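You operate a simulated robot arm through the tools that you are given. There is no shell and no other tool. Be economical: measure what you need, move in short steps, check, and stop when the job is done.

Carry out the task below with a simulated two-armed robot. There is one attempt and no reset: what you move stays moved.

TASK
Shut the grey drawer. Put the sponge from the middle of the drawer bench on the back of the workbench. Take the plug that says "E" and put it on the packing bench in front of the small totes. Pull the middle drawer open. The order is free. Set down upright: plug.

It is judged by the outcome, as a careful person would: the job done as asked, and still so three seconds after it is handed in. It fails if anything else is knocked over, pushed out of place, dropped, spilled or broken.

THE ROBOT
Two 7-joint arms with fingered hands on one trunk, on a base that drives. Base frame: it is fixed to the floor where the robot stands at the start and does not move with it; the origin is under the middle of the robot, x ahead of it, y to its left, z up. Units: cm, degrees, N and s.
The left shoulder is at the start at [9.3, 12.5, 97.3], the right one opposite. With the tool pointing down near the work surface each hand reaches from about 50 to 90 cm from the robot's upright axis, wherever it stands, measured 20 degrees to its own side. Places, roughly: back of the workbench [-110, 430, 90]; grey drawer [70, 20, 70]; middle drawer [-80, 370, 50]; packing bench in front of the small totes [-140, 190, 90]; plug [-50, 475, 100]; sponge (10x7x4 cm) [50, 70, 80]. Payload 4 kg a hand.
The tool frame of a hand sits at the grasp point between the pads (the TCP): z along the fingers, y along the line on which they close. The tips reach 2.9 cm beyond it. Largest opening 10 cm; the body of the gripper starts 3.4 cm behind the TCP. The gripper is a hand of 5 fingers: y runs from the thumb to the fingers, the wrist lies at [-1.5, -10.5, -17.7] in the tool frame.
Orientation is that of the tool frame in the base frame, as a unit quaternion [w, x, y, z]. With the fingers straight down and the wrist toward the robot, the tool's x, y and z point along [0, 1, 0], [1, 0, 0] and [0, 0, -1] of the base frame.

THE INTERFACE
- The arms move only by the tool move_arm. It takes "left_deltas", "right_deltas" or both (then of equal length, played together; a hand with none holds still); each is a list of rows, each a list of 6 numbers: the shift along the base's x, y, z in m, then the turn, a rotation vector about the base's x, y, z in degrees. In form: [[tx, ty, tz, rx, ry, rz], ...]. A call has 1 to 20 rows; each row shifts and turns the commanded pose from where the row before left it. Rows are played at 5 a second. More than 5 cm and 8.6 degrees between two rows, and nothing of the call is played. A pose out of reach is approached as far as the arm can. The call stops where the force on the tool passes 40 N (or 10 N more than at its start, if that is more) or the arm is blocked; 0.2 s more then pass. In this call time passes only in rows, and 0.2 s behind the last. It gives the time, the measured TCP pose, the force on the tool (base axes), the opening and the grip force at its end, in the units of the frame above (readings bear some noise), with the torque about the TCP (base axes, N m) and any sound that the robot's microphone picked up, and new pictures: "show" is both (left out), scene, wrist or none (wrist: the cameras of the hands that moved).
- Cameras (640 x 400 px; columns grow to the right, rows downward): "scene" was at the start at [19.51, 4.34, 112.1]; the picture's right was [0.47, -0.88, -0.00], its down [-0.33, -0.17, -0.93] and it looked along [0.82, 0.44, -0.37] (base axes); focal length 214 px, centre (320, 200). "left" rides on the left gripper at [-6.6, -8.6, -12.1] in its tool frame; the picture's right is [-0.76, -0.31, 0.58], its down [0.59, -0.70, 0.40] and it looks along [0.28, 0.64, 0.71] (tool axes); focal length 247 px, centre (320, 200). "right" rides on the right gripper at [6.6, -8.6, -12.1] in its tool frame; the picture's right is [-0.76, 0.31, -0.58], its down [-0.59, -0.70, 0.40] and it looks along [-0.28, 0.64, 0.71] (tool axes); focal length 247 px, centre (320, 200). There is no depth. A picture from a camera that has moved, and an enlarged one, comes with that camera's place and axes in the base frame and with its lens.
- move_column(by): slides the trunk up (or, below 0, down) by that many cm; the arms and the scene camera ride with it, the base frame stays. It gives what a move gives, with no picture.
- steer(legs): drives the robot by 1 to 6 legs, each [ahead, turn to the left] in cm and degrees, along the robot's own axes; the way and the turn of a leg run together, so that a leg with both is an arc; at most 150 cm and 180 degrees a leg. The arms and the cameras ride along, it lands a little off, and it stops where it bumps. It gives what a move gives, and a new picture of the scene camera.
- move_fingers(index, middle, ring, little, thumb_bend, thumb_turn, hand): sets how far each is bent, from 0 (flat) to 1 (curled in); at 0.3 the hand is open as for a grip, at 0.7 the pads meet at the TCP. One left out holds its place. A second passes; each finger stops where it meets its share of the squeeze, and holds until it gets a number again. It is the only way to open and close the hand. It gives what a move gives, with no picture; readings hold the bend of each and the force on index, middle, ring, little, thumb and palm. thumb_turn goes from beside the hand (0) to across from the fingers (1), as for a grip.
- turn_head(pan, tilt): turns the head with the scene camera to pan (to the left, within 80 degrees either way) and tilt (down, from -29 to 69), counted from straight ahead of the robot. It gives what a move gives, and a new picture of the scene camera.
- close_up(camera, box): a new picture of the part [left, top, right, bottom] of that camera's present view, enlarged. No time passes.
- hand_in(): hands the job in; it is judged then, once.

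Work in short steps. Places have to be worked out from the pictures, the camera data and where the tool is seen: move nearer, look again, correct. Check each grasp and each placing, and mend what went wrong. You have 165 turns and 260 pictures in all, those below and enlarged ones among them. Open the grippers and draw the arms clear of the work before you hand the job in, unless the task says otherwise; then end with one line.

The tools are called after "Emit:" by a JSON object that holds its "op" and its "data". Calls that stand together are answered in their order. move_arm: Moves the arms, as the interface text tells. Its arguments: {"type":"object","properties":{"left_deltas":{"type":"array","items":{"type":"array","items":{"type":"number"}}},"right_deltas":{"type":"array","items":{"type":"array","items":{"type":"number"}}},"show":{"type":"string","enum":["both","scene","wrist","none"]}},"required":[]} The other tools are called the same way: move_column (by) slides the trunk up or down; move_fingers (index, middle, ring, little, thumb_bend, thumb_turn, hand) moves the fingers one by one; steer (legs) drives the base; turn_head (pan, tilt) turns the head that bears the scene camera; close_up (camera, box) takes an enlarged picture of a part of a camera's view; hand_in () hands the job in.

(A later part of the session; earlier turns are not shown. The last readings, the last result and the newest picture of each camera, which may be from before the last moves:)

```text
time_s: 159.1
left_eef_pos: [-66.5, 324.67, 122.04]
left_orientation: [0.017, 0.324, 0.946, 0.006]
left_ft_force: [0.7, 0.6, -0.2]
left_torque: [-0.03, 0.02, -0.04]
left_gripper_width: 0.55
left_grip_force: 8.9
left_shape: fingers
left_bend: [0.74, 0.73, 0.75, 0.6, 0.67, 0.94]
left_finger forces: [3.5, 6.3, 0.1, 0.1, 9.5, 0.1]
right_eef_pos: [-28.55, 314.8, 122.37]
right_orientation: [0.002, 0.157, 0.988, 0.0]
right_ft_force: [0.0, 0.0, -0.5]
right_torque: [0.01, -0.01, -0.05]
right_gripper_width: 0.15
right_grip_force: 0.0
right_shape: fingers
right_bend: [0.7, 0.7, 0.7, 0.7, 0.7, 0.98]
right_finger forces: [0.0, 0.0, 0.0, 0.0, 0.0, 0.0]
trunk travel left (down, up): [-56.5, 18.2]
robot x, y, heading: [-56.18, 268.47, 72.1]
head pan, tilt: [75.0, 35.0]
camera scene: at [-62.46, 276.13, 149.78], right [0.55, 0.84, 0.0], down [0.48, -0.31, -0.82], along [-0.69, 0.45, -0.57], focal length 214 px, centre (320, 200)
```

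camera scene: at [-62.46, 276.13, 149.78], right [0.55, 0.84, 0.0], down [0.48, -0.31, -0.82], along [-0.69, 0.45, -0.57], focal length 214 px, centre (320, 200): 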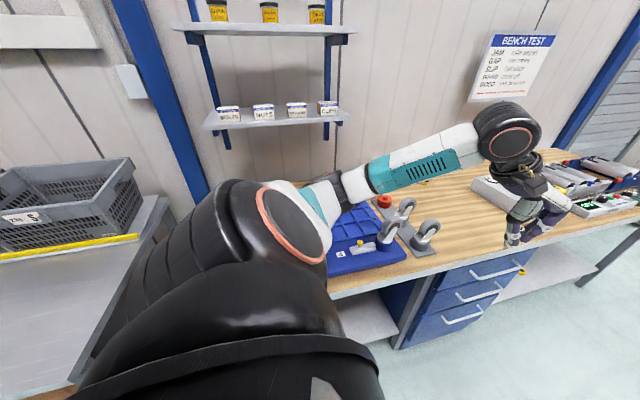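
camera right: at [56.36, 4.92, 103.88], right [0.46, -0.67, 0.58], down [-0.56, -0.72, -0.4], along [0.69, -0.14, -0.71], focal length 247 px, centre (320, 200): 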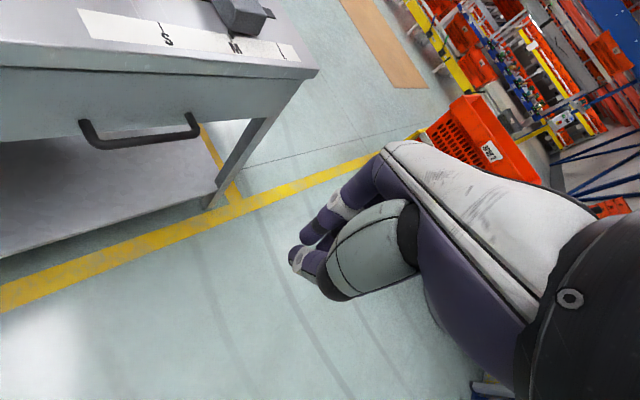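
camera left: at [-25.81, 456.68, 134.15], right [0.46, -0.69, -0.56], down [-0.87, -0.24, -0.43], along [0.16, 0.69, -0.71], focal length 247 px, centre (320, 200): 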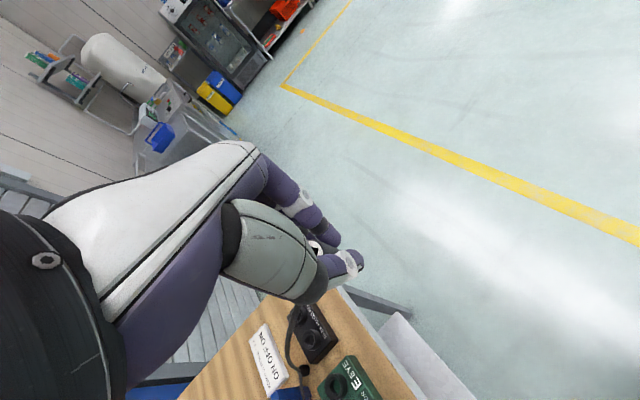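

Good view: the small tote "S" is at the right end, yellow strip ~50 cm behind the front edge. Reverse 66 cm more and turn left to face the packing bench.

Emit:
{"op": "steer", "data": {"legs": [[-66, 0], [0, 88]]}}

Emit:
{"op": "turn_head", "data": {"pan": 10, "tilt": 40}}

```text
time_s: 166.7
left_eef_pos: [-132.89, 195.67, 121.95]
left_orientation: [0.007, -0.439, 0.898, 0.015]
left_ft_force: [-0.8, -0.1, -0.9]
left_torque: [-0.01, -0.02, 0.0]
left_gripper_width: 0.38
left_grip_force: 8.9
left_shape: fingers
left_bend: [0.74, 0.73, 0.75, 0.6, 0.67, 0.94]
left_finger forces: [3.0, 6.2, 0.0, 0.0, 8.5, 0.0]
right_eef_pos: [-122.9, 233.55, 122.39]
right_orientation: [0.001, -0.586, 0.81, 0.001]
right_ft_force: [0.6, -0.3, 0.0]
right_torque: [0.01, 0.05, -0.03]
right_gripper_width: 0.16
right_grip_force: 0.1
right_shape: fingers
right_bend: [0.7, 0.7, 0.7, 0.7, 0.7, 0.98]
right_finger forces: [0.1, 0.1, 0.1, 0.0, 0.0, 0.1]
trunk travel left (down, up): [-56.5, 18.2]
robot x, y, heading: [-76.8, 206.2, 161.9]
head pan, tilt: [75.0, 35.0]
camera scene: at [-84.35, 199.51, 149.78], right [-0.84, 0.55, 0.0], down [0.31, 0.48, -0.82], along [-0.45, -0.69, -0.57], focal length 214 px, centre (320, 200)
```

scene: 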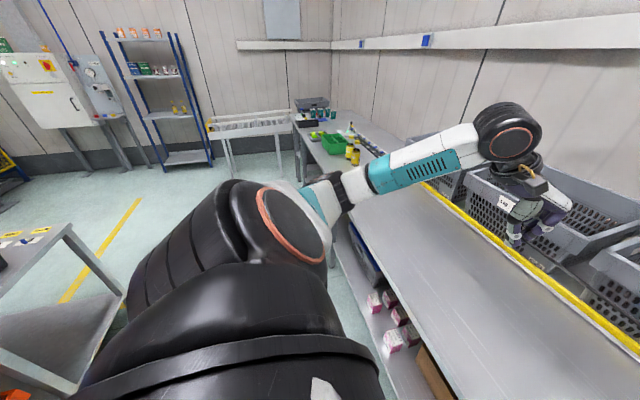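

```text
time_s: 168.1
left_eef_pos: [-132.98, 195.52, 122.03]
left_orientation: [0.008, -0.44, 0.898, 0.016]
left_ft_force: [-0.4, 0.9, 0.2]
left_torque: [0.01, 0.01, 0.0]
left_gripper_width: 0.4
left_grip_force: 8.3
left_shape: fingers
left_bend: [0.74, 0.73, 0.75, 0.6, 0.67, 0.94]
left_finger forces: [3.0, 6.3, 0.0, 0.0, 8.4, 0.1]
right_eef_pos: [-122.87, 233.58, 122.4]
right_orientation: [0.001, -0.586, 0.81, 0.0]
right_ft_force: [-0.3, -0.6, 0.0]
right_torque: [0.03, -0.01, 0.05]
right_gripper_width: 0.15
right_grip_force: 0.0
right_shape: fingers
right_bend: [0.7, 0.7, 0.7, 0.7, 0.7, 0.98]
right_finger forces: [0.0, 0.0, 0.0, 0.0, 0.1, 0.1]
trunk travel left (down, up): [-56.5, 18.2]
robot x, y, heading: [-76.91, 205.66, 161.8]
head pan, tilt: [10.0, 40.0]
camera scene: at [-87.94, 208.09, 149.03], right [0.14, 0.99, 0.0], down [0.64, -0.09, -0.77], along [-0.76, 0.11, -0.64], focal length 214 px, centre (320, 200)
```

scene: 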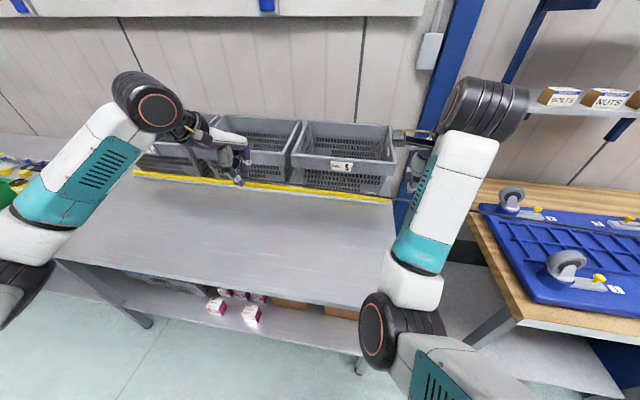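

Zoom on the tote labels and on the held plug.

Emit:
{"op": "close_up", "data": {"camera": "scene", "box": [120, 100, 420, 230]}}

Emit:
{"op": "close_up", "data": {"camera": "left", "box": [240, 150, 480, 390]}}

Emit:
{"op": "close_up", "data": {"camera": "scene", "box": [200, 120, 280, 190]}}

```text
2.13 times, centred on (270, 165) of scene
camera zoom: at [-87.94, 208.09, 149.03], right [0.14, 0.99, 0.0], down [0.64, -0.09, -0.77], along [-0.76, 0.11, -0.64], focal length 458 px, centre (427, 275)
```

zoom: 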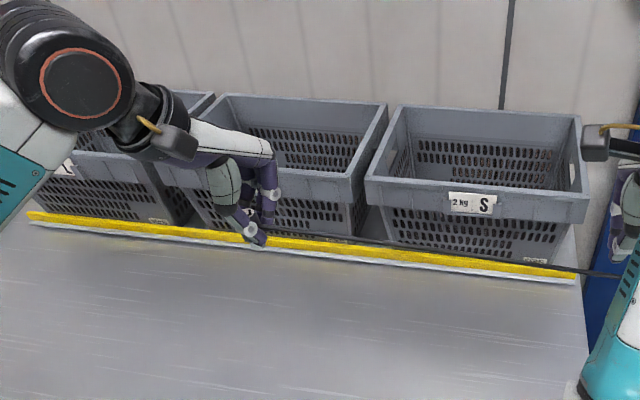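

```text
1.67 times, centred on (360, 270) of left
camera zoom: at [-122.13, 195.27, 134.13], right [0.71, 0.43, -0.56], down [0.2, -0.88, -0.43], along [-0.68, 0.19, -0.71], focal length 412 px, centre (253, 83)
```

zoom: 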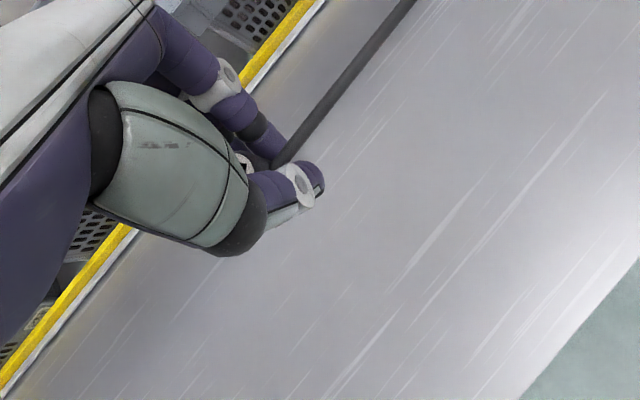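

```text
5.71 times, centred on (240, 155) of scene
camera zoom: at [-87.94, 208.09, 149.03], right [0.14, 0.99, 0.0], down [0.64, -0.09, -0.77], along [-0.76, 0.11, -0.64], focal length 1226 px, centre (777, 457)
```

zoom: 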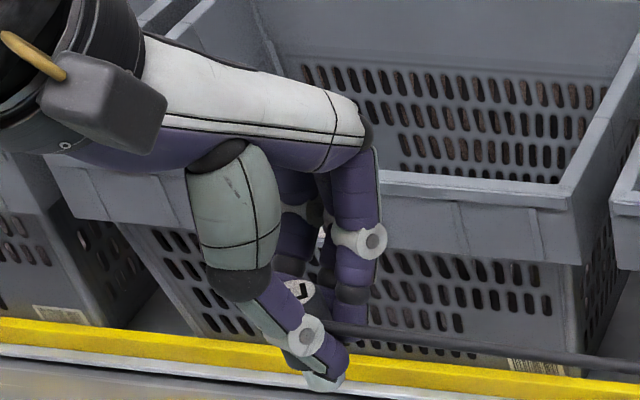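

Three grey totes (…M, S) line the back behind the yellow strip. I'll set the plug at ≈(-141,206), mid-depth in front of the totes at the S tote's left part. Move there and down to z≈104.

Emit:
{"op": "move_arm", "data": {"left_deltas": [[-0.013, 0.018, -0.03, 0, 0, 0], [-0.013, 0.018, -0.03, 0, 0, 0], [-0.013, 0.018, -0.03, 0, 0, 0], [-0.013, 0.018, -0.03, 0, 0, 0], [-0.013, 0.018, -0.03, 0, 0, 0], [-0.013, 0.018, -0.03, 0, 0, 0]]}}

Emit:
{"op": "close_up", "data": {"camera": "scene", "box": [200, 160, 320, 250]}}

```text
time_s: 169.5
left_eef_pos: [-141.46, 206.59, 103.74]
left_orientation: [0.008, -0.44, 0.898, 0.016]
left_ft_force: [-0.4, -0.4, 0.0]
left_torque: [0.03, -0.01, 0.01]
left_gripper_width: 0.0
left_grip_force: 0.1
left_shape: fingers
left_bend: [0.74, 0.75, 0.75, 0.6, 0.72, 0.96]
left_finger forces: [0.0, 0.0, 0.1, 0.0, 0.0, 0.0]
right_eef_pos: [-122.99, 233.73, 122.39]
right_orientation: [0.001, -0.586, 0.811, 0.0]
right_ft_force: [0.1, 0.8, 0.3]
right_torque: [-0.03, -0.01, 0.03]
right_gripper_width: 0.16
right_grip_force: 0.1
right_shape: fingers
right_bend: [0.7, 0.7, 0.7, 0.7, 0.7, 0.98]
right_finger forces: [0.0, 0.1, 0.0, 0.1, 0.0, 0.0]
trunk travel left (down, up): [-56.5, 18.2]
robot x, y, heading: [-76.94, 205.98, 161.9]
head pan, tilt: [10.0, 40.0]
camera scene: at [-88.0, 208.16, 149.02], right [0.14, 0.99, 0.0], down [0.64, -0.09, -0.77], along [-0.76, 0.11, -0.64], focal length 214 px, centre (320, 200)
camera left: at [-130.65, 206.19, 116.03], right [0.71, 0.43, -0.56], down [0.2, -0.88, -0.43], along [-0.68, 0.19, -0.71], focal length 247 px, centre (320, 200)
```

scene: 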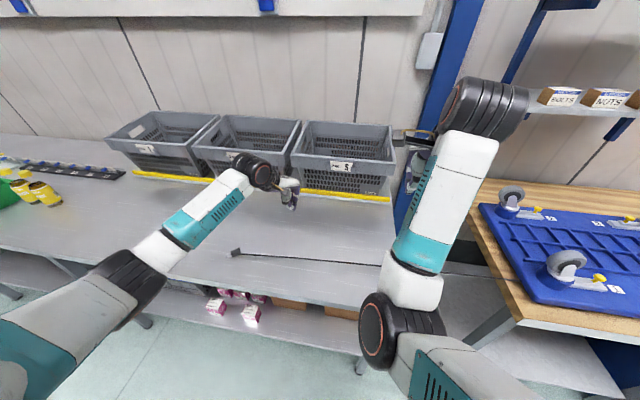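
left: 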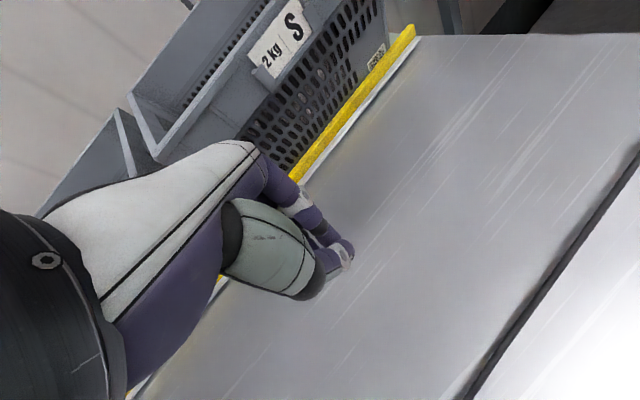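

```text
4.44 times, centred on (260, 205) of scene
camera zoom: at [-88.0, 208.16, 149.02], right [0.14, 0.99, 0.0], down [0.64, -0.09, -0.77], along [-0.76, 0.11, -0.64], focal length 953 px, centre (587, 178)
```

zoom: 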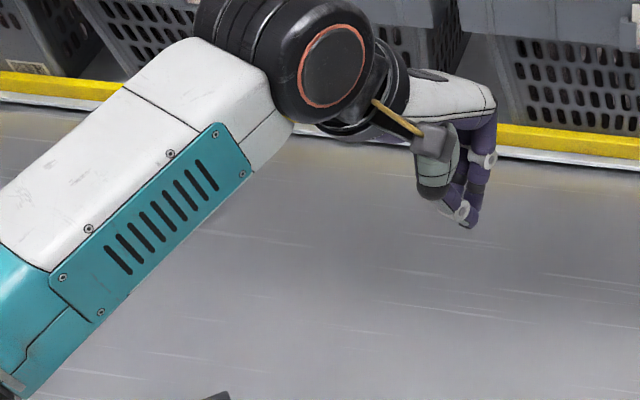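

The plug slipped out during the move and lies on the bench at about pixel (237,252). Zoom to see how it lies.

Emit:
{"op": "close_up", "data": {"camera": "scene", "box": [205, 225, 285, 285]}}

Emit:
{"op": "close_up", "data": {"camera": "scene", "box": [190, 210, 400, 340]}}

```text
6.67 times, centred on (245, 255) of scene
camera zoom: at [-88.0, 208.16, 149.02], right [0.14, 0.99, 0.0], down [0.64, -0.09, -0.77], along [-0.76, 0.11, -0.64], focal length 1430 px, centre (820, -167)
```

zoom: 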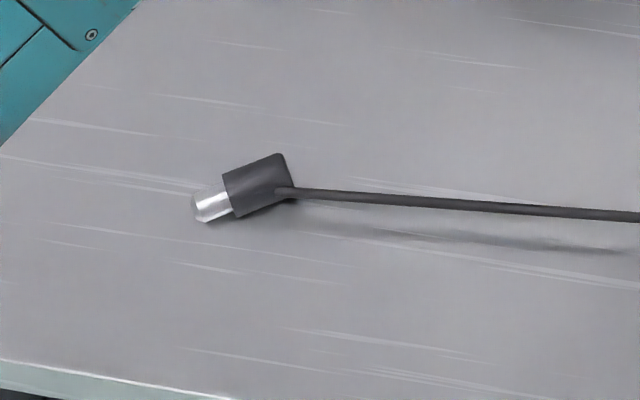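

```text
3.05 times, centred on (295, 275) of scene
camera zoom: at [-88.0, 208.16, 149.02], right [0.14, 0.99, 0.0], down [0.64, -0.09, -0.77], along [-0.76, 0.11, -0.64], focal length 654 px, centre (396, -29)
```

zoom: 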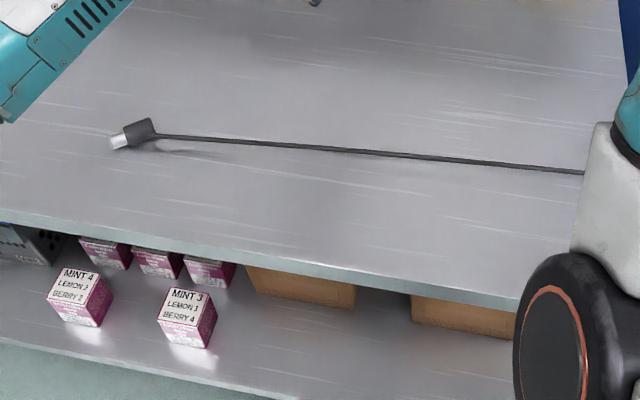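

The plug lies on its side at ≈(-136.5,185.5), top end toward +y. Plan: pinch it near its top end with index and thumb only so it can swing to hang pin-down, then set it upright. Pre-shape and move above with the closing line across its axis.

Emit:
{"op": "move_fingers", "data": {"hand": "left", "index": 0.5, "middle": 0.3, "ring": 0.3, "little": 0.3, "thumb_bend": 0.5}}

Emit:
{"op": "move_arm", "data": {"left_deltas": [[0.007, -0.032, 0, 0, 0, 8], [0.008, -0.032, 0, 0, 0, 8], [0.008, -0.032, 0, 0, 0, 8], [0.008, -0.032, 0, 0, 0, 8], [0.008, -0.032, 0, 0, 0, 8], [0.008, -0.032, 0, 0, 0, 8], [0.008, -0.034, 0, 0, 0, 7]]}}

```text
time_s: 170.5
left_eef_pos: [-141.33, 206.51, 103.94]
left_orientation: [0.008, -0.44, 0.898, 0.016]
left_ft_force: [1.2, -0.3, -0.4]
left_torque: [-0.01, -0.02, -0.01]
left_gripper_width: 4.97
left_grip_force: 0.0
left_shape: fingers
left_bend: [0.5, 0.3, 0.3, 0.3, 0.5, 0.97]
left_finger forces: [0.0, 0.0, 0.0, 0.0, 0.0, 0.0]
right_eef_pos: [-122.79, 233.6, 122.33]
right_orientation: [0.001, -0.586, 0.81, 0.001]
right_ft_force: [0.0, -0.3, 0.2]
right_torque: [-0.05, 0.0, 0.01]
right_gripper_width: 0.14
right_grip_force: 0.0
right_shape: fingers
right_bend: [0.7, 0.7, 0.7, 0.7, 0.7, 0.98]
right_finger forces: [0.1, 0.0, 0.1, 0.0, 0.0, 0.0]
trunk travel left (down, up): [-56.5, 18.2]
robot x, y, heading: [-76.42, 206.08, 162.0]
head pan, tilt: [10.0, 40.0]
```

```text
time_s: 172.1
left_eef_pos: [-135.32, 184.08, 103.93]
left_orientation: [0.0, 0.806, -0.592, -0.018]
left_ft_force: [-0.5, -0.9, -0.3]
left_torque: [-0.01, 0.03, -0.01]
left_gripper_width: 4.98
left_grip_force: 0.1
left_shape: fingers
left_bend: [0.5, 0.3, 0.3, 0.3, 0.5, 0.98]
left_finger forces: [0.0, 0.0, 0.0, 0.0, 0.0, 0.1]
right_eef_pos: [-122.85, 233.54, 122.38]
right_orientation: [0.001, -0.586, 0.81, 0.002]
right_ft_force: [0.0, -0.1, 0.6]
right_torque: [0.0, 0.01, -0.01]
right_gripper_width: 0.1
right_grip_force: 0.0
right_shape: fingers
right_bend: [0.7, 0.7, 0.7, 0.7, 0.7, 0.98]
right_finger forces: [0.0, 0.1, 0.0, 0.0, 0.0, 0.0]
trunk travel left (down, up): [-56.5, 18.2]
robot x, y, heading: [-77.14, 206.4, 161.8]
head pan, tilt: [10.0, 40.0]
camera scene: at [-87.89, 208.05, 149.03], right [0.14, 0.99, 0.0], down [0.64, -0.09, -0.77], along [-0.76, 0.11, -0.64], focal length 214 px, centre (320, 200)
camera left: at [-128.77, 192.7, 116.07], right [0.05, 0.83, -0.56], down [0.83, -0.34, -0.43], along [-0.55, -0.45, -0.71], focal length 247 px, centre (320, 200)
```

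scene: 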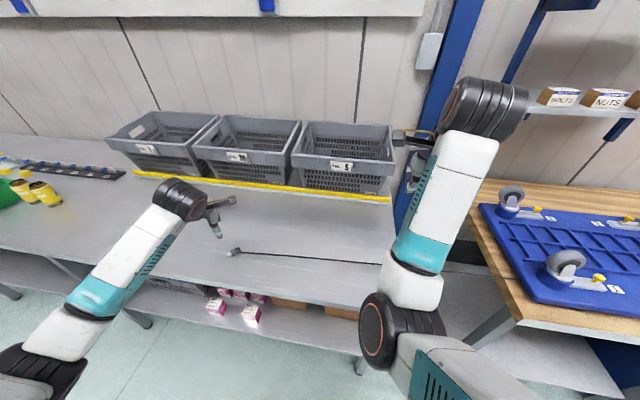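
left: 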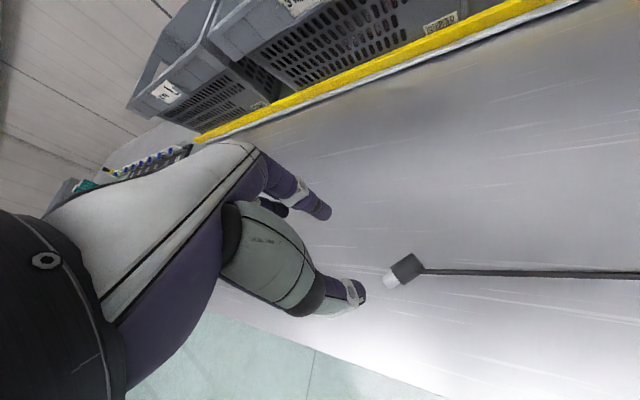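

Labels L, M, S on the three totes; the plug axis is ~115°. Rotate +7°, centre the pinch near the plug's top end and descend partway.

Emit:
{"op": "move_arm", "data": {"left_deltas": [[-0.01, 0.009, -0.02, 0, 0, 4], [-0.009, 0.008, -0.03, 0, 0, 3], [0, 0, -0.03, 0, 0, 0]], "show": "wrist"}}

Emit:
{"op": "close_up", "data": {"camera": "scene", "box": [190, 200, 290, 280]}}

```text
time_s: 172.9
left_eef_pos: [-137.22, 185.74, 95.78]
left_orientation: [0.001, 0.84, -0.543, -0.017]
left_ft_force: [-0.6, 0.6, -0.8]
left_torque: [0.05, 0.03, 0.05]
left_gripper_width: 4.99
left_grip_force: 0.1
left_shape: fingers
left_bend: [0.5, 0.3, 0.3, 0.3, 0.5, 0.98]
left_finger forces: [0.0, 0.0, 0.0, 0.1, 0.1, 0.0]
right_eef_pos: [-122.86, 233.62, 122.34]
right_orientation: [0.002, -0.586, 0.81, 0.001]
right_ft_force: [0.4, 0.2, -0.2]
right_torque: [-0.03, -0.01, 0.04]
right_gripper_width: 0.17
right_grip_force: 0.0
right_shape: fingers
right_bend: [0.7, 0.7, 0.7, 0.7, 0.7, 0.98]
right_finger forces: [0.0, 0.1, 0.2, 0.0, 0.0, 0.0]
trunk travel left (down, up): [-56.5, 18.2]
robot x, y, heading: [-76.48, 205.93, 161.9]
head pan, tilt: [10.0, 40.0]
camera left: at [-131.71, 195.1, 107.88], right [-0.05, 0.83, -0.56], down [0.87, -0.24, -0.43], along [-0.49, -0.51, -0.71], focal length 247 px, centre (320, 200)
```

left: 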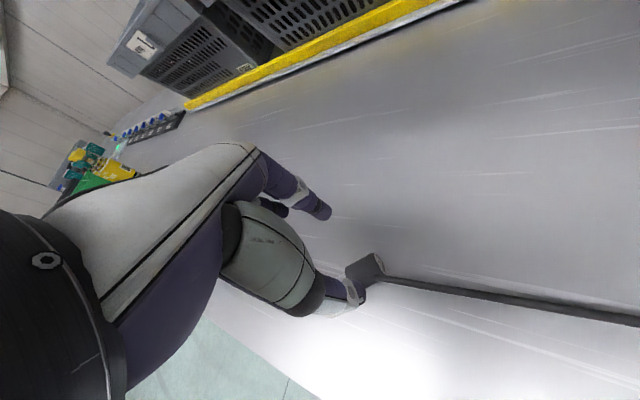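

```text
5.00 times, centred on (240, 240) of scene
camera zoom: at [-87.93, 208.1, 149.03], right [0.14, 0.99, 0.0], down [0.64, -0.09, -0.77], along [-0.76, 0.11, -0.64], focal length 1072 px, centre (720, 0)
```

zoom: 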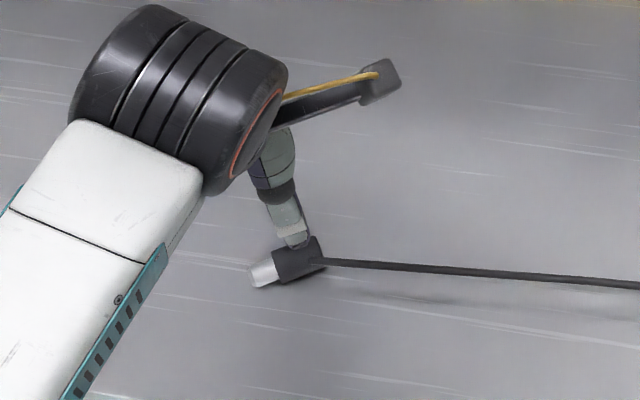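

Pinch point is aligned. Descend with force watch to just above the table.

Emit:
{"op": "move_arm", "data": {"left_deltas": [[0, 0, -0.02, 0, 0, 0], [0, 0, -0.015, 0, 0, 0], [0, 0, -0.01, 0, 0, 0], [0, 0, -0.005, 0, 0, 0], [0, 0, -0.005, 0, 0, 0]], "show": "wrist"}}

Emit:
{"op": "close_up", "data": {"camera": "scene", "box": [190, 210, 290, 290]}}

```text
time_s: 174.1
left_eef_pos: [-137.07, 185.56, 90.52]
left_orientation: [0.001, 0.839, -0.544, -0.017]
left_ft_force: [0.0, 0.5, -0.7]
left_torque: [-0.01, -0.01, -0.01]
left_gripper_width: 4.96
left_grip_force: 0.0
left_shape: fingers
left_bend: [0.5, 0.3, 0.3, 0.3, 0.5, 0.98]
left_finger forces: [0.1, 0.0, 0.0, 0.0, 0.0, 0.0]
right_eef_pos: [-122.86, 233.66, 122.35]
right_orientation: [0.002, -0.586, 0.811, 0.001]
right_ft_force: [0.2, -0.8, -0.9]
right_torque: [-0.01, 0.0, -0.01]
right_gripper_width: 0.15
right_grip_force: 0.0
right_shape: fingers
right_bend: [0.7, 0.7, 0.7, 0.7, 0.7, 0.98]
right_finger forces: [0.1, 0.0, 0.1, 0.0, 0.0, 0.1]
trunk travel left (down, up): [-56.5, 18.2]
robot x, y, heading: [-76.78, 206.43, 161.7]
head pan, tilt: [10.0, 40.0]
camera left: at [-131.62, 194.95, 102.61], right [-0.05, 0.83, -0.56], down [0.87, -0.24, -0.43], along [-0.49, -0.51, -0.71], focal length 247 px, centre (320, 200)
```

left: 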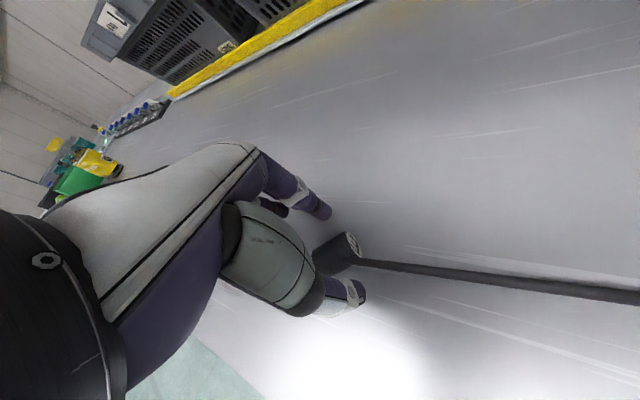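

```text
5.00 times, centred on (240, 250) of scene
camera zoom: at [-87.94, 208.11, 149.03], right [0.14, 0.99, 0.0], down [0.64, -0.09, -0.77], along [-0.76, 0.11, -0.64], focal length 1072 px, centre (720, -50)
```

zoom: 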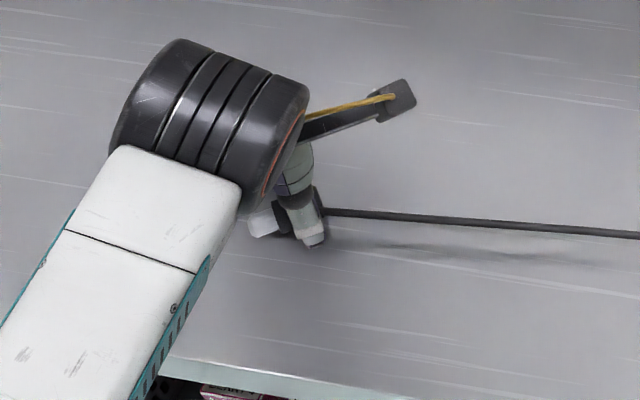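

Plug lies between thumb and index near its top end. Lower 0.8 cm more and pinch with index and thumb.

Emit:
{"op": "move_arm", "data": {"left_deltas": [[0, 0, -0.005, 0, 0, 0], [0, 0, -0.004, 0, 0, 0]], "show": "none"}}

Emit:
{"op": "move_fingers", "data": {"hand": "left", "index": 0.8, "thumb_bend": 0.8}}

Emit:
{"op": "close_up", "data": {"camera": "left", "box": [240, 150, 480, 390]}}

```text
time_s: 174.7
left_eef_pos: [-137.09, 185.57, 89.61]
left_orientation: [0.001, 0.84, -0.542, -0.017]
left_ft_force: [0.3, 0.0, 0.3]
left_torque: [-0.03, -0.03, 0.0]
left_gripper_width: 4.97
left_grip_force: 0.1
left_shape: fingers
left_bend: [0.5, 0.3, 0.3, 0.3, 0.5, 0.98]
left_finger forces: [0.0, 0.1, 0.0, 0.1, 0.1, 0.0]
right_eef_pos: [-122.99, 233.66, 122.43]
right_orientation: [0.002, -0.586, 0.811, 0.001]
right_ft_force: [-0.3, -0.7, 0.2]
right_torque: [0.01, -0.02, 0.0]
right_gripper_width: 0.15
right_grip_force: 0.1
right_shape: fingers
right_bend: [0.7, 0.7, 0.7, 0.7, 0.7, 0.98]
right_finger forces: [0.0, 0.1, 0.0, 0.1, 0.1, 0.0]
trunk travel left (down, up): [-56.5, 18.2]
robot x, y, heading: [-76.52, 206.26, 161.8]
head pan, tilt: [10.0, 40.0]
```

```text
time_s: 175.7
left_eef_pos: [-137.08, 185.53, 89.43]
left_orientation: [0.001, 0.84, -0.543, -0.017]
left_ft_force: [-0.6, 0.7, 0.1]
left_torque: [0.0, 0.0, 0.01]
left_gripper_width: 1.81
left_grip_force: 12.0
left_shape: fingers
left_bend: [0.57, 0.3, 0.3, 0.3, 0.64, 0.97]
left_finger forces: [11.7, 0.1, 0.0, 0.0, 11.8, 0.0]
right_eef_pos: [-122.84, 233.66, 122.39]
right_orientation: [0.001, -0.586, 0.81, 0.001]
right_ft_force: [-0.3, 0.0, 0.2]
right_torque: [-0.02, 0.02, -0.01]
right_gripper_width: 0.14
right_grip_force: 0.1
right_shape: fingers
right_bend: [0.7, 0.7, 0.7, 0.7, 0.7, 0.98]
right_finger forces: [0.1, 0.0, 0.0, 0.0, 0.0, 0.1]
trunk travel left (down, up): [-56.5, 18.2]
robot x, y, heading: [-76.88, 206.23, 161.7]
head pan, tilt: [10.0, 40.0]
```

```text
1.67 times, centred on (360, 270) of left
camera zoom: at [-131.56, 194.93, 101.63], right [-0.05, 0.83, -0.56], down [0.87, -0.24, -0.43], along [-0.49, -0.51, -0.71], focal length 412 px, centre (253, 83)
```

zoom: 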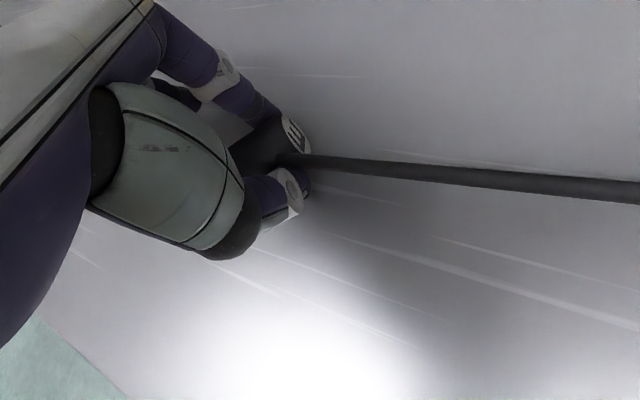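

Pinched firmly (11.7/11.8 N) near the label end. Lift 10 cm and see whether it swings down.

Emit:
{"op": "move_arm", "data": {"left_deltas": [[0, 0, 0.015, 0, 0, 0], [0, 0, 0.02, 0, 0, 0], [0, 0, 0.02, 0, 0, 0], [0, 0, 0.02, 0, 0, 0], [0, 0, 0.02, 0, 0, 0]], "show": "none"}}

Emit:
{"op": "close_up", "data": {"camera": "left", "box": [240, 150, 480, 390]}}

Emit:
{"op": "close_up", "data": {"camera": "scene", "box": [190, 180, 290, 260]}}

```text
time_s: 176.9
left_eef_pos: [-137.22, 185.59, 99.16]
left_orientation: [0.0, 0.839, -0.543, -0.017]
left_ft_force: [0.4, -0.3, -0.2]
left_torque: [0.0, 0.02, -0.03]
left_gripper_width: 1.77
left_grip_force: 11.5
left_shape: fingers
left_bend: [0.57, 0.3, 0.3, 0.3, 0.64, 0.97]
left_finger forces: [11.8, 0.1, 0.1, 0.0, 11.9, 0.0]
right_eef_pos: [-122.89, 233.63, 122.36]
right_orientation: [0.0, -0.585, 0.811, 0.001]
right_ft_force: [0.0, 0.3, 0.2]
right_torque: [0.05, 0.02, 0.01]
right_gripper_width: 0.14
right_grip_force: 0.0
right_shape: fingers
right_bend: [0.7, 0.7, 0.7, 0.7, 0.7, 0.98]
right_finger forces: [0.1, 0.0, 0.0, 0.0, 0.1, 0.1]
trunk travel left (down, up): [-56.5, 18.2]
robot x, y, heading: [-76.46, 206.09, 161.8]
head pan, tilt: [10.0, 40.0]
```

```text
1.67 times, centred on (360, 270) of left
camera zoom: at [-131.65, 194.95, 111.47], right [-0.05, 0.83, -0.56], down [0.87, -0.24, -0.43], along [-0.49, -0.51, -0.71], focal length 412 px, centre (253, 83)
```

zoom: 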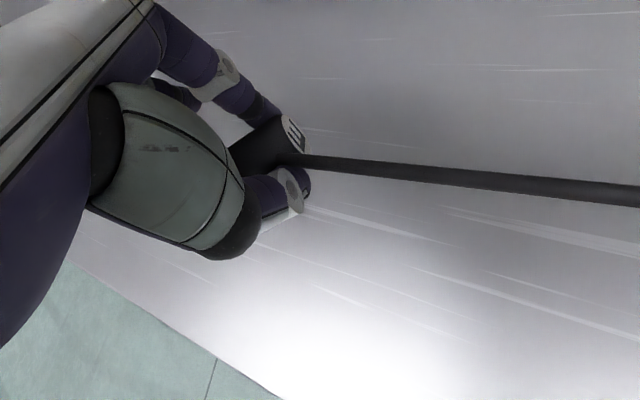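

```text
5.00 times, centred on (240, 220) of scene
camera zoom: at [-87.93, 208.11, 149.03], right [0.14, 0.99, 0.0], down [0.64, -0.09, -0.77], along [-0.76, 0.11, -0.64], focal length 1072 px, centre (720, 100)
```

zoom: 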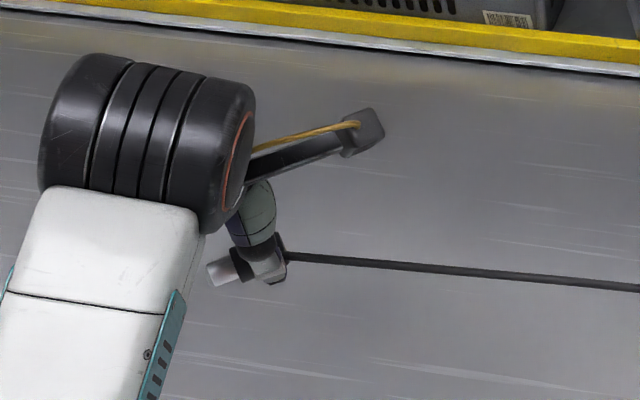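

It stays horizontal in the pinch (firm grip). Then I turn the hand itself about the closing axis to bring the pin down; raise first and try in stages.

Emit:
{"op": "move_arm", "data": {"left_deltas": [[0.01, 0.01, 0.03, 0, 0, 0], [0.01, 0.01, 0.03, 0, 0, 0], [0.01, 0.01, 0.02, 7.6, 3.4, 0], [0.0, 0.0, 0.0, 7.6, 3.4, 0], [0, 0, 0, 7.6, 3.4, 0], [0, 0, 0, 7.6, 3.4, 0], [0, 0, 0, 7.6, 3.4, 0]]}}

```text
time_s: 178.5
left_eef_pos: [-134.1, 188.6, 107.31]
left_orientation: [-0.192, 0.782, -0.501, -0.315]
left_ft_force: [0.5, -0.7, -0.7]
left_torque: [0.0, -0.01, -0.01]
left_gripper_width: 1.77
left_grip_force: 11.7
left_shape: fingers
left_bend: [0.57, 0.3, 0.3, 0.3, 0.64, 0.97]
left_finger forces: [11.8, 0.0, 0.1, 0.1, 11.7, 0.1]
right_eef_pos: [-122.8, 233.6, 122.42]
right_orientation: [0.001, -0.586, 0.811, 0.001]
right_ft_force: [-0.1, -0.7, -0.1]
right_torque: [0.0, 0.0, 0.01]
right_gripper_width: 0.15
right_grip_force: 0.0
right_shape: fingers
right_bend: [0.7, 0.7, 0.7, 0.7, 0.7, 0.98]
right_finger forces: [0.0, 0.1, 0.0, 0.1, 0.0, 0.0]
trunk travel left (down, up): [-56.5, 18.2]
robot x, y, heading: [-76.76, 205.96, 161.9]
head pan, tilt: [10.0, 40.0]
camera scene: at [-87.9, 208.09, 149.03], right [0.14, 0.99, 0.0], down [0.64, -0.09, -0.77], along [-0.76, 0.11, -0.64], focal length 214 px, centre (320, 200)
camera left: at [-124.64, 189.14, 120.46], right [-0.12, 0.99, 0.1], down [0.69, 0.15, -0.7], along [-0.71, -0.02, -0.7], focal length 247 px, centre (320, 200)
```

scene: 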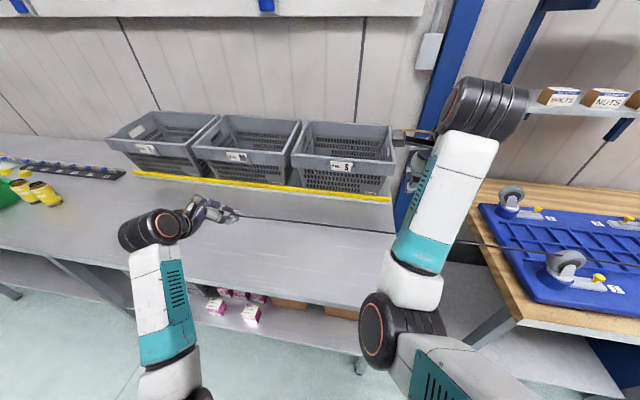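
left: 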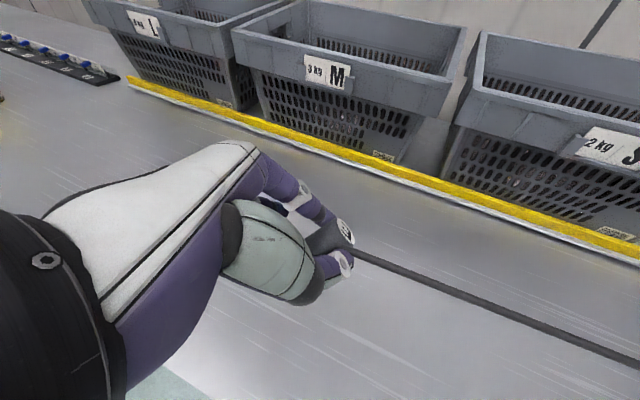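

Works smoothly to 42°. Continue to ~90°.

Emit:
{"op": "move_arm", "data": {"left_deltas": [[0, 0.005, 0, 7.3, 3.3, 0], [0, 0.005, 0, 7.3, 3.3, 0], [0, 0.005, 0, 7.3, 3.3, 0], [0, 0.005, 0, 7.3, 3.3, 0], [0, 0, 0, 7.3, 3.3, 0], [0, 0, 0, 7.3, 3.3, 0]]}}

Emit:
{"op": "close_up", "data": {"camera": "scene", "box": [170, 170, 290, 260]}}

```text
time_s: 179.9
left_eef_pos: [-134.14, 190.57, 107.17]
left_orientation: [0.383, -0.59, 0.375, 0.605]
left_ft_force: [-0.1, -0.3, -1.1]
left_torque: [-0.01, -0.04, -0.05]
left_gripper_width: 1.77
left_grip_force: 12.1
left_shape: fingers
left_bend: [0.57, 0.3, 0.3, 0.3, 0.64, 0.97]
left_finger forces: [11.8, 0.0, 0.0, 0.1, 11.8, 0.1]
right_eef_pos: [-122.94, 233.63, 122.28]
right_orientation: [0.002, -0.586, 0.811, 0.002]
right_ft_force: [0.7, -0.2, 0.3]
right_torque: [0.0, 0.01, -0.02]
right_gripper_width: 0.13
right_grip_force: 0.0
right_shape: fingers
right_bend: [0.7, 0.7, 0.7, 0.7, 0.7, 0.98]
right_finger forces: [0.1, 0.0, 0.1, 0.0, 0.1, 0.1]
trunk travel left (down, up): [-56.5, 18.2]
robot x, y, heading: [-76.9, 206.47, 161.8]
head pan, tilt: [10.0, 40.0]
camera scene: at [-87.95, 208.13, 149.03], right [0.14, 0.99, 0.0], down [0.64, -0.09, -0.77], along [-0.76, 0.11, -0.64], focal length 214 px, centre (320, 200)
camera left: at [-121.13, 183.26, 113.45], right [0.04, 0.64, 0.77], down [0.46, 0.68, -0.58], along [-0.89, 0.37, -0.27], focal length 247 px, centre (320, 200)
```

scene: 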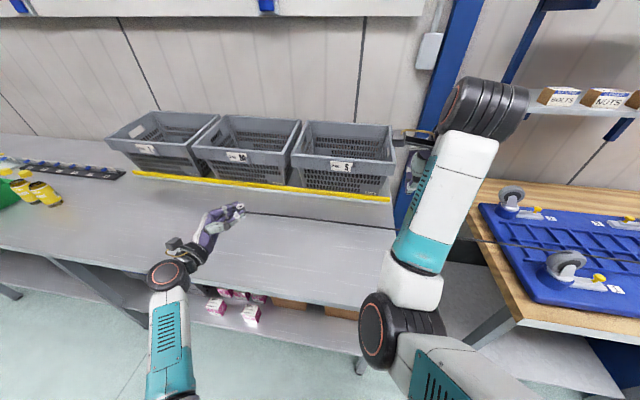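
left: 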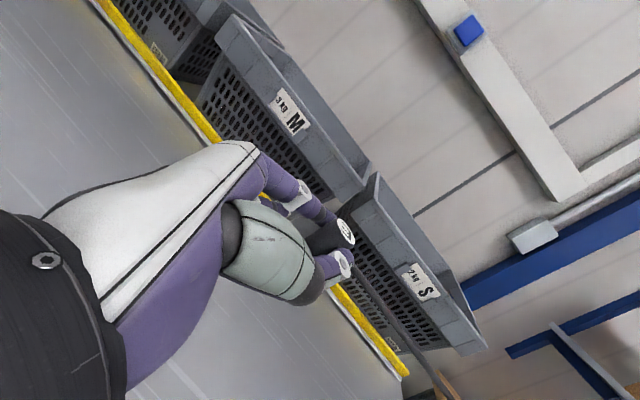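

```text
4.44 times, centred on (230, 215) of scene
camera zoom: at [-87.95, 208.13, 149.03], right [0.14, 0.99, 0.0], down [0.64, -0.09, -0.77], along [-0.76, 0.11, -0.64], focal length 953 px, centre (720, 133)
```

zoom: 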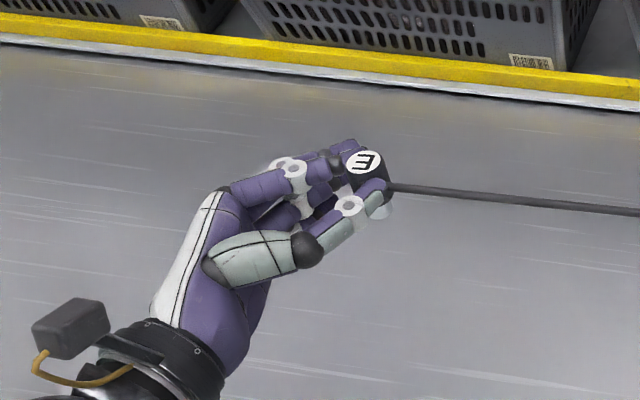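

The label is now up, but in this pose the lower side of the hand would hit the table before the pin. Better: lay it back down and re-grasp with the hand pre-tilted ~38°, so upright is reached at only ~52° of hand tilt. First rotate back.

Emit:
{"op": "move_arm", "data": {"left_deltas": [[0, 0, 0, -7.6, -3.4, 0], [0, 0, 0, -7.6, -3.4, 0], [-0.01, 0.01, 0, -7.6, -3.4, 0], [-0.01, 0.01, 0, -7.6, -3.4, 0], [-0.01, 0.02, 0, -7.6, -3.4, 0], [-0.01, 0.02, 0, -7.6, -3.4, 0], [-0.01, 0.02, 0, -7.6, -3.4, 0], [0, 0.01, 0, -7.6, -3.4, 0], [0, 0, 0, -7.6, -3.4, 0], [0, 0, 0, -7.6, -3.4, 0], [0, 0, 0, -5, -2.2, 0]]}}

```text
time_s: 182.3
left_eef_pos: [-139.24, 199.64, 107.11]
left_orientation: [-0.002, 0.839, -0.544, -0.025]
left_ft_force: [0.3, 1.0, -0.4]
left_torque: [-0.02, -0.05, 0.01]
left_gripper_width: 1.77
left_grip_force: 11.6
left_shape: fingers
left_bend: [0.57, 0.3, 0.3, 0.3, 0.64, 0.97]
left_finger forces: [11.8, 0.0, 0.0, 0.1, 11.7, 0.1]
right_eef_pos: [-122.96, 233.63, 122.42]
right_orientation: [0.001, -0.585, 0.811, 0.001]
right_ft_force: [0.3, -0.8, 0.1]
right_torque: [-0.03, 0.0, 0.01]
right_gripper_width: 0.15
right_grip_force: 0.0
right_shape: fingers
right_bend: [0.7, 0.7, 0.7, 0.7, 0.7, 0.98]
right_finger forces: [0.0, 0.0, 0.0, 0.0, 0.1, 0.1]
trunk travel left (down, up): [-56.5, 18.2]
robot x, y, heading: [-76.77, 206.02, 161.6]
head pan, tilt: [10.0, 40.0]
camera scene: at [-87.95, 208.13, 149.02], right [0.14, 0.99, 0.0], down [0.64, -0.09, -0.77], along [-0.76, 0.11, -0.64], focal length 214 px, centre (320, 200)
camera left: at [-133.54, 208.76, 119.26], right [-0.05, 0.83, -0.55], down [0.87, -0.24, -0.44], along [-0.5, -0.5, -0.71], focal length 247 px, centre (320, 200)
```

scene: 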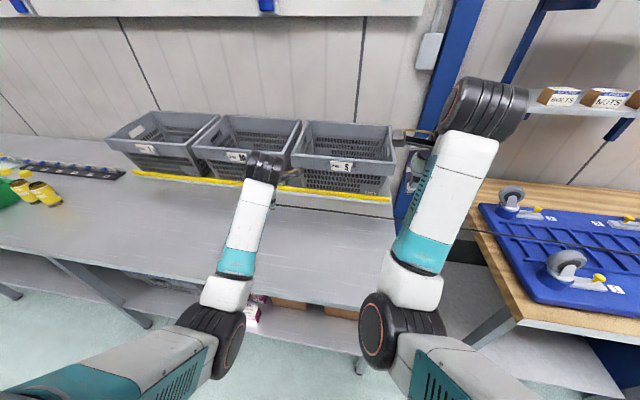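
left: 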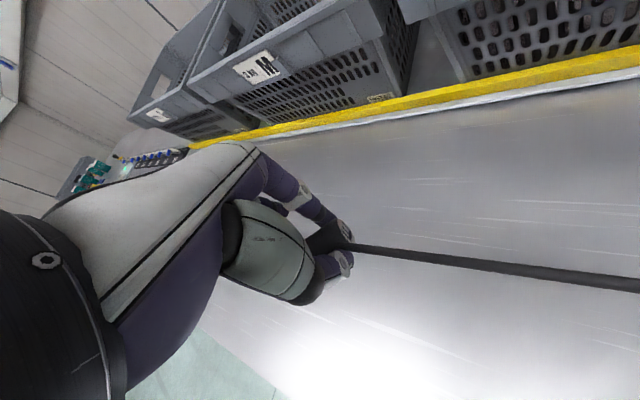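

Lower to the earlier grasp height and release it lying.

Emit:
{"op": "move_arm", "data": {"left_deltas": [[0, 0, -0.04, 0, 0, 0], [0, 0, -0.04, 0, 0, 0], [0, 0, -0.04, 0, 0, 0], [0, 0, -0.03, 0, 0, 0], [0, 0, -0.015, 0, 0, 0], [0, 0, -0.009, 0, 0, 0]], "show": "none"}}

Emit:
{"op": "move_fingers", "data": {"hand": "left", "index": 0.48, "thumb_bend": 0.5}}

Emit:
{"op": "move_arm", "data": {"left_deltas": [[0, 0, 0.02, 0, 0, 0], [0, 0, 0.03, 0, 0, 0], [0, 0, 0.03, 0, 0, 0]]}}

```text
time_s: 183.7
left_eef_pos: [-139.18, 199.59, 89.64]
left_orientation: [-0.002, 0.838, -0.544, -0.025]
left_ft_force: [-0.5, -0.9, 0.3]
left_torque: [0.0, 0.01, 0.0]
left_gripper_width: 1.75
left_grip_force: 11.9
left_shape: fingers
left_bend: [0.57, 0.3, 0.3, 0.3, 0.64, 0.97]
left_finger forces: [11.8, 0.0, 0.0, 0.0, 11.8, 0.0]
right_eef_pos: [-122.77, 233.5, 122.38]
right_orientation: [0.001, -0.585, 0.811, 0.0]
right_ft_force: [0.1, -0.1, 0.3]
right_torque: [-0.07, -0.02, 0.0]
right_gripper_width: 0.14
right_grip_force: 0.0
right_shape: fingers
right_bend: [0.7, 0.7, 0.7, 0.7, 0.7, 0.98]
right_finger forces: [0.0, 0.0, 0.1, 0.1, 0.0, 0.0]
trunk travel left (down, up): [-56.5, 18.2]
robot x, y, heading: [-77.01, 206.1, 161.6]
head pan, tilt: [10.0, 40.0]
```

```text
time_s: 184.7
left_eef_pos: [-139.02, 199.54, 89.73]
left_orientation: [-0.003, 0.839, -0.544, -0.025]
left_ft_force: [-0.1, 0.0, 0.0]
left_torque: [-0.03, 0.0, 0.02]
left_gripper_width: 5.21
left_grip_force: 0.1
left_shape: fingers
left_bend: [0.48, 0.3, 0.3, 0.3, 0.5, 0.97]
left_finger forces: [0.0, 0.1, 0.0, 0.0, 0.0, 0.0]
right_eef_pos: [-123.06, 233.66, 122.41]
right_orientation: [0.001, -0.586, 0.811, 0.001]
right_ft_force: [-0.5, 0.5, -0.4]
right_torque: [0.0, -0.01, 0.06]
right_gripper_width: 0.13
right_grip_force: 0.1
right_shape: fingers
right_bend: [0.7, 0.7, 0.7, 0.7, 0.7, 0.98]
right_finger forces: [0.1, 0.0, 0.0, 0.0, 0.1, 0.0]
trunk travel left (down, up): [-56.5, 18.2]
robot x, y, heading: [-76.49, 206.36, 162.0]
head pan, tilt: [10.0, 40.0]
```

```text
time_s: 185.5
left_eef_pos: [-139.24, 199.72, 97.74]
left_orientation: [-0.003, 0.839, -0.544, -0.025]
left_ft_force: [0.6, 0.3, -0.6]
left_torque: [0.01, 0.0, -0.01]
left_gripper_width: 5.23
left_grip_force: 0.1
left_shape: fingers
left_bend: [0.48, 0.3, 0.3, 0.3, 0.5, 0.98]
left_finger forces: [0.0, 0.0, 0.0, 0.0, 0.1, 0.1]
right_eef_pos: [-122.91, 233.59, 122.37]
right_orientation: [0.0, -0.586, 0.811, 0.001]
right_ft_force: [0.0, 0.8, -0.7]
right_torque: [-0.01, 0.01, -0.03]
right_gripper_width: 0.12
right_grip_force: 0.1
right_shape: fingers
right_bend: [0.7, 0.7, 0.7, 0.7, 0.7, 0.98]
right_finger forces: [0.0, 0.0, 0.1, 0.0, 0.0, 0.0]
trunk travel left (down, up): [-56.5, 18.2]
robot x, y, heading: [-76.71, 206.23, 162.1]
head pan, tilt: [10.0, 40.0]
camera scene: at [-87.92, 208.15, 149.03], right [0.14, 0.99, 0.0], down [0.64, -0.09, -0.77], along [-0.76, 0.11, -0.64], focal length 214 px, centre (320, 200)
camera left: at [-133.48, 208.83, 109.86], right [-0.05, 0.83, -0.55], down [0.87, -0.24, -0.44], along [-0.5, -0.5, -0.71], focal length 247 px, centre (320, 200)
```

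scene: 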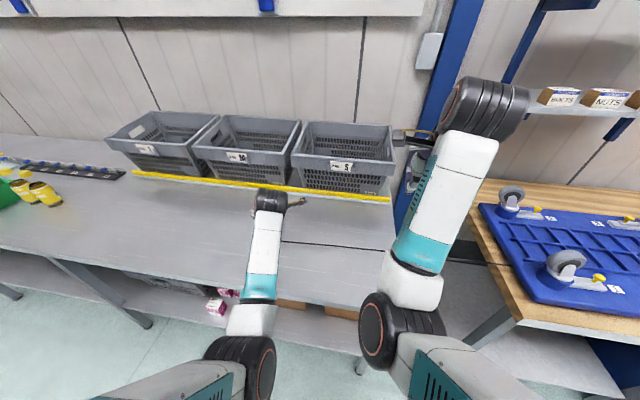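
left: 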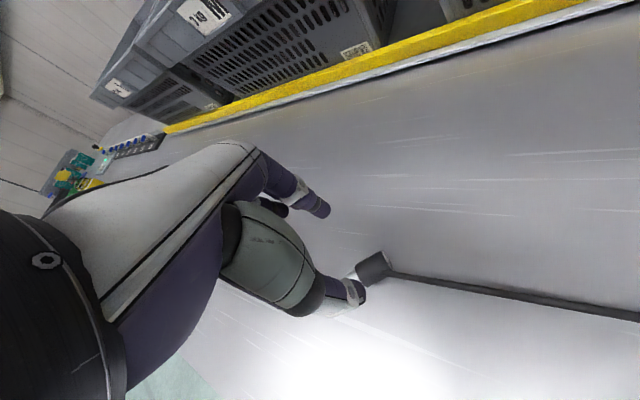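

Zoom for the exact plug axis before the tilted re-grasp.

Emit:
{"op": "close_up", "data": {"camera": "left", "box": [320, 230, 420, 300]}}

Emit:
{"op": "close_up", "data": {"camera": "scene", "box": [255, 210, 325, 270]}}

```text
5.71 times, centred on (370, 265) of left
camera zoom: at [-133.48, 208.83, 109.86], right [-0.05, 0.83, -0.55], down [0.87, -0.24, -0.44], along [-0.5, -0.5, -0.71], focal length 1411 px, centre (34, -171)
```

zoom: 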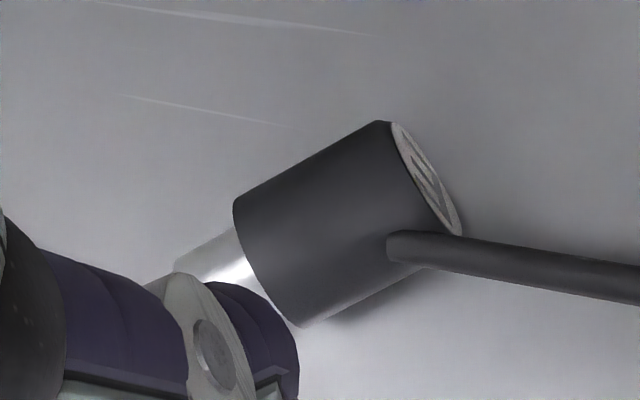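

```text
6.67 times, centred on (290, 240) of scene
camera zoom: at [-87.92, 208.15, 149.03], right [0.14, 0.99, 0.0], down [0.64, -0.09, -0.77], along [-0.76, 0.11, -0.64], focal length 1430 px, centre (520, -67)
```

zoom: 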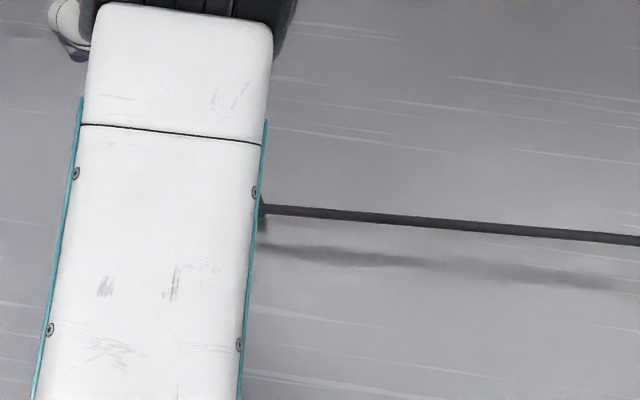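

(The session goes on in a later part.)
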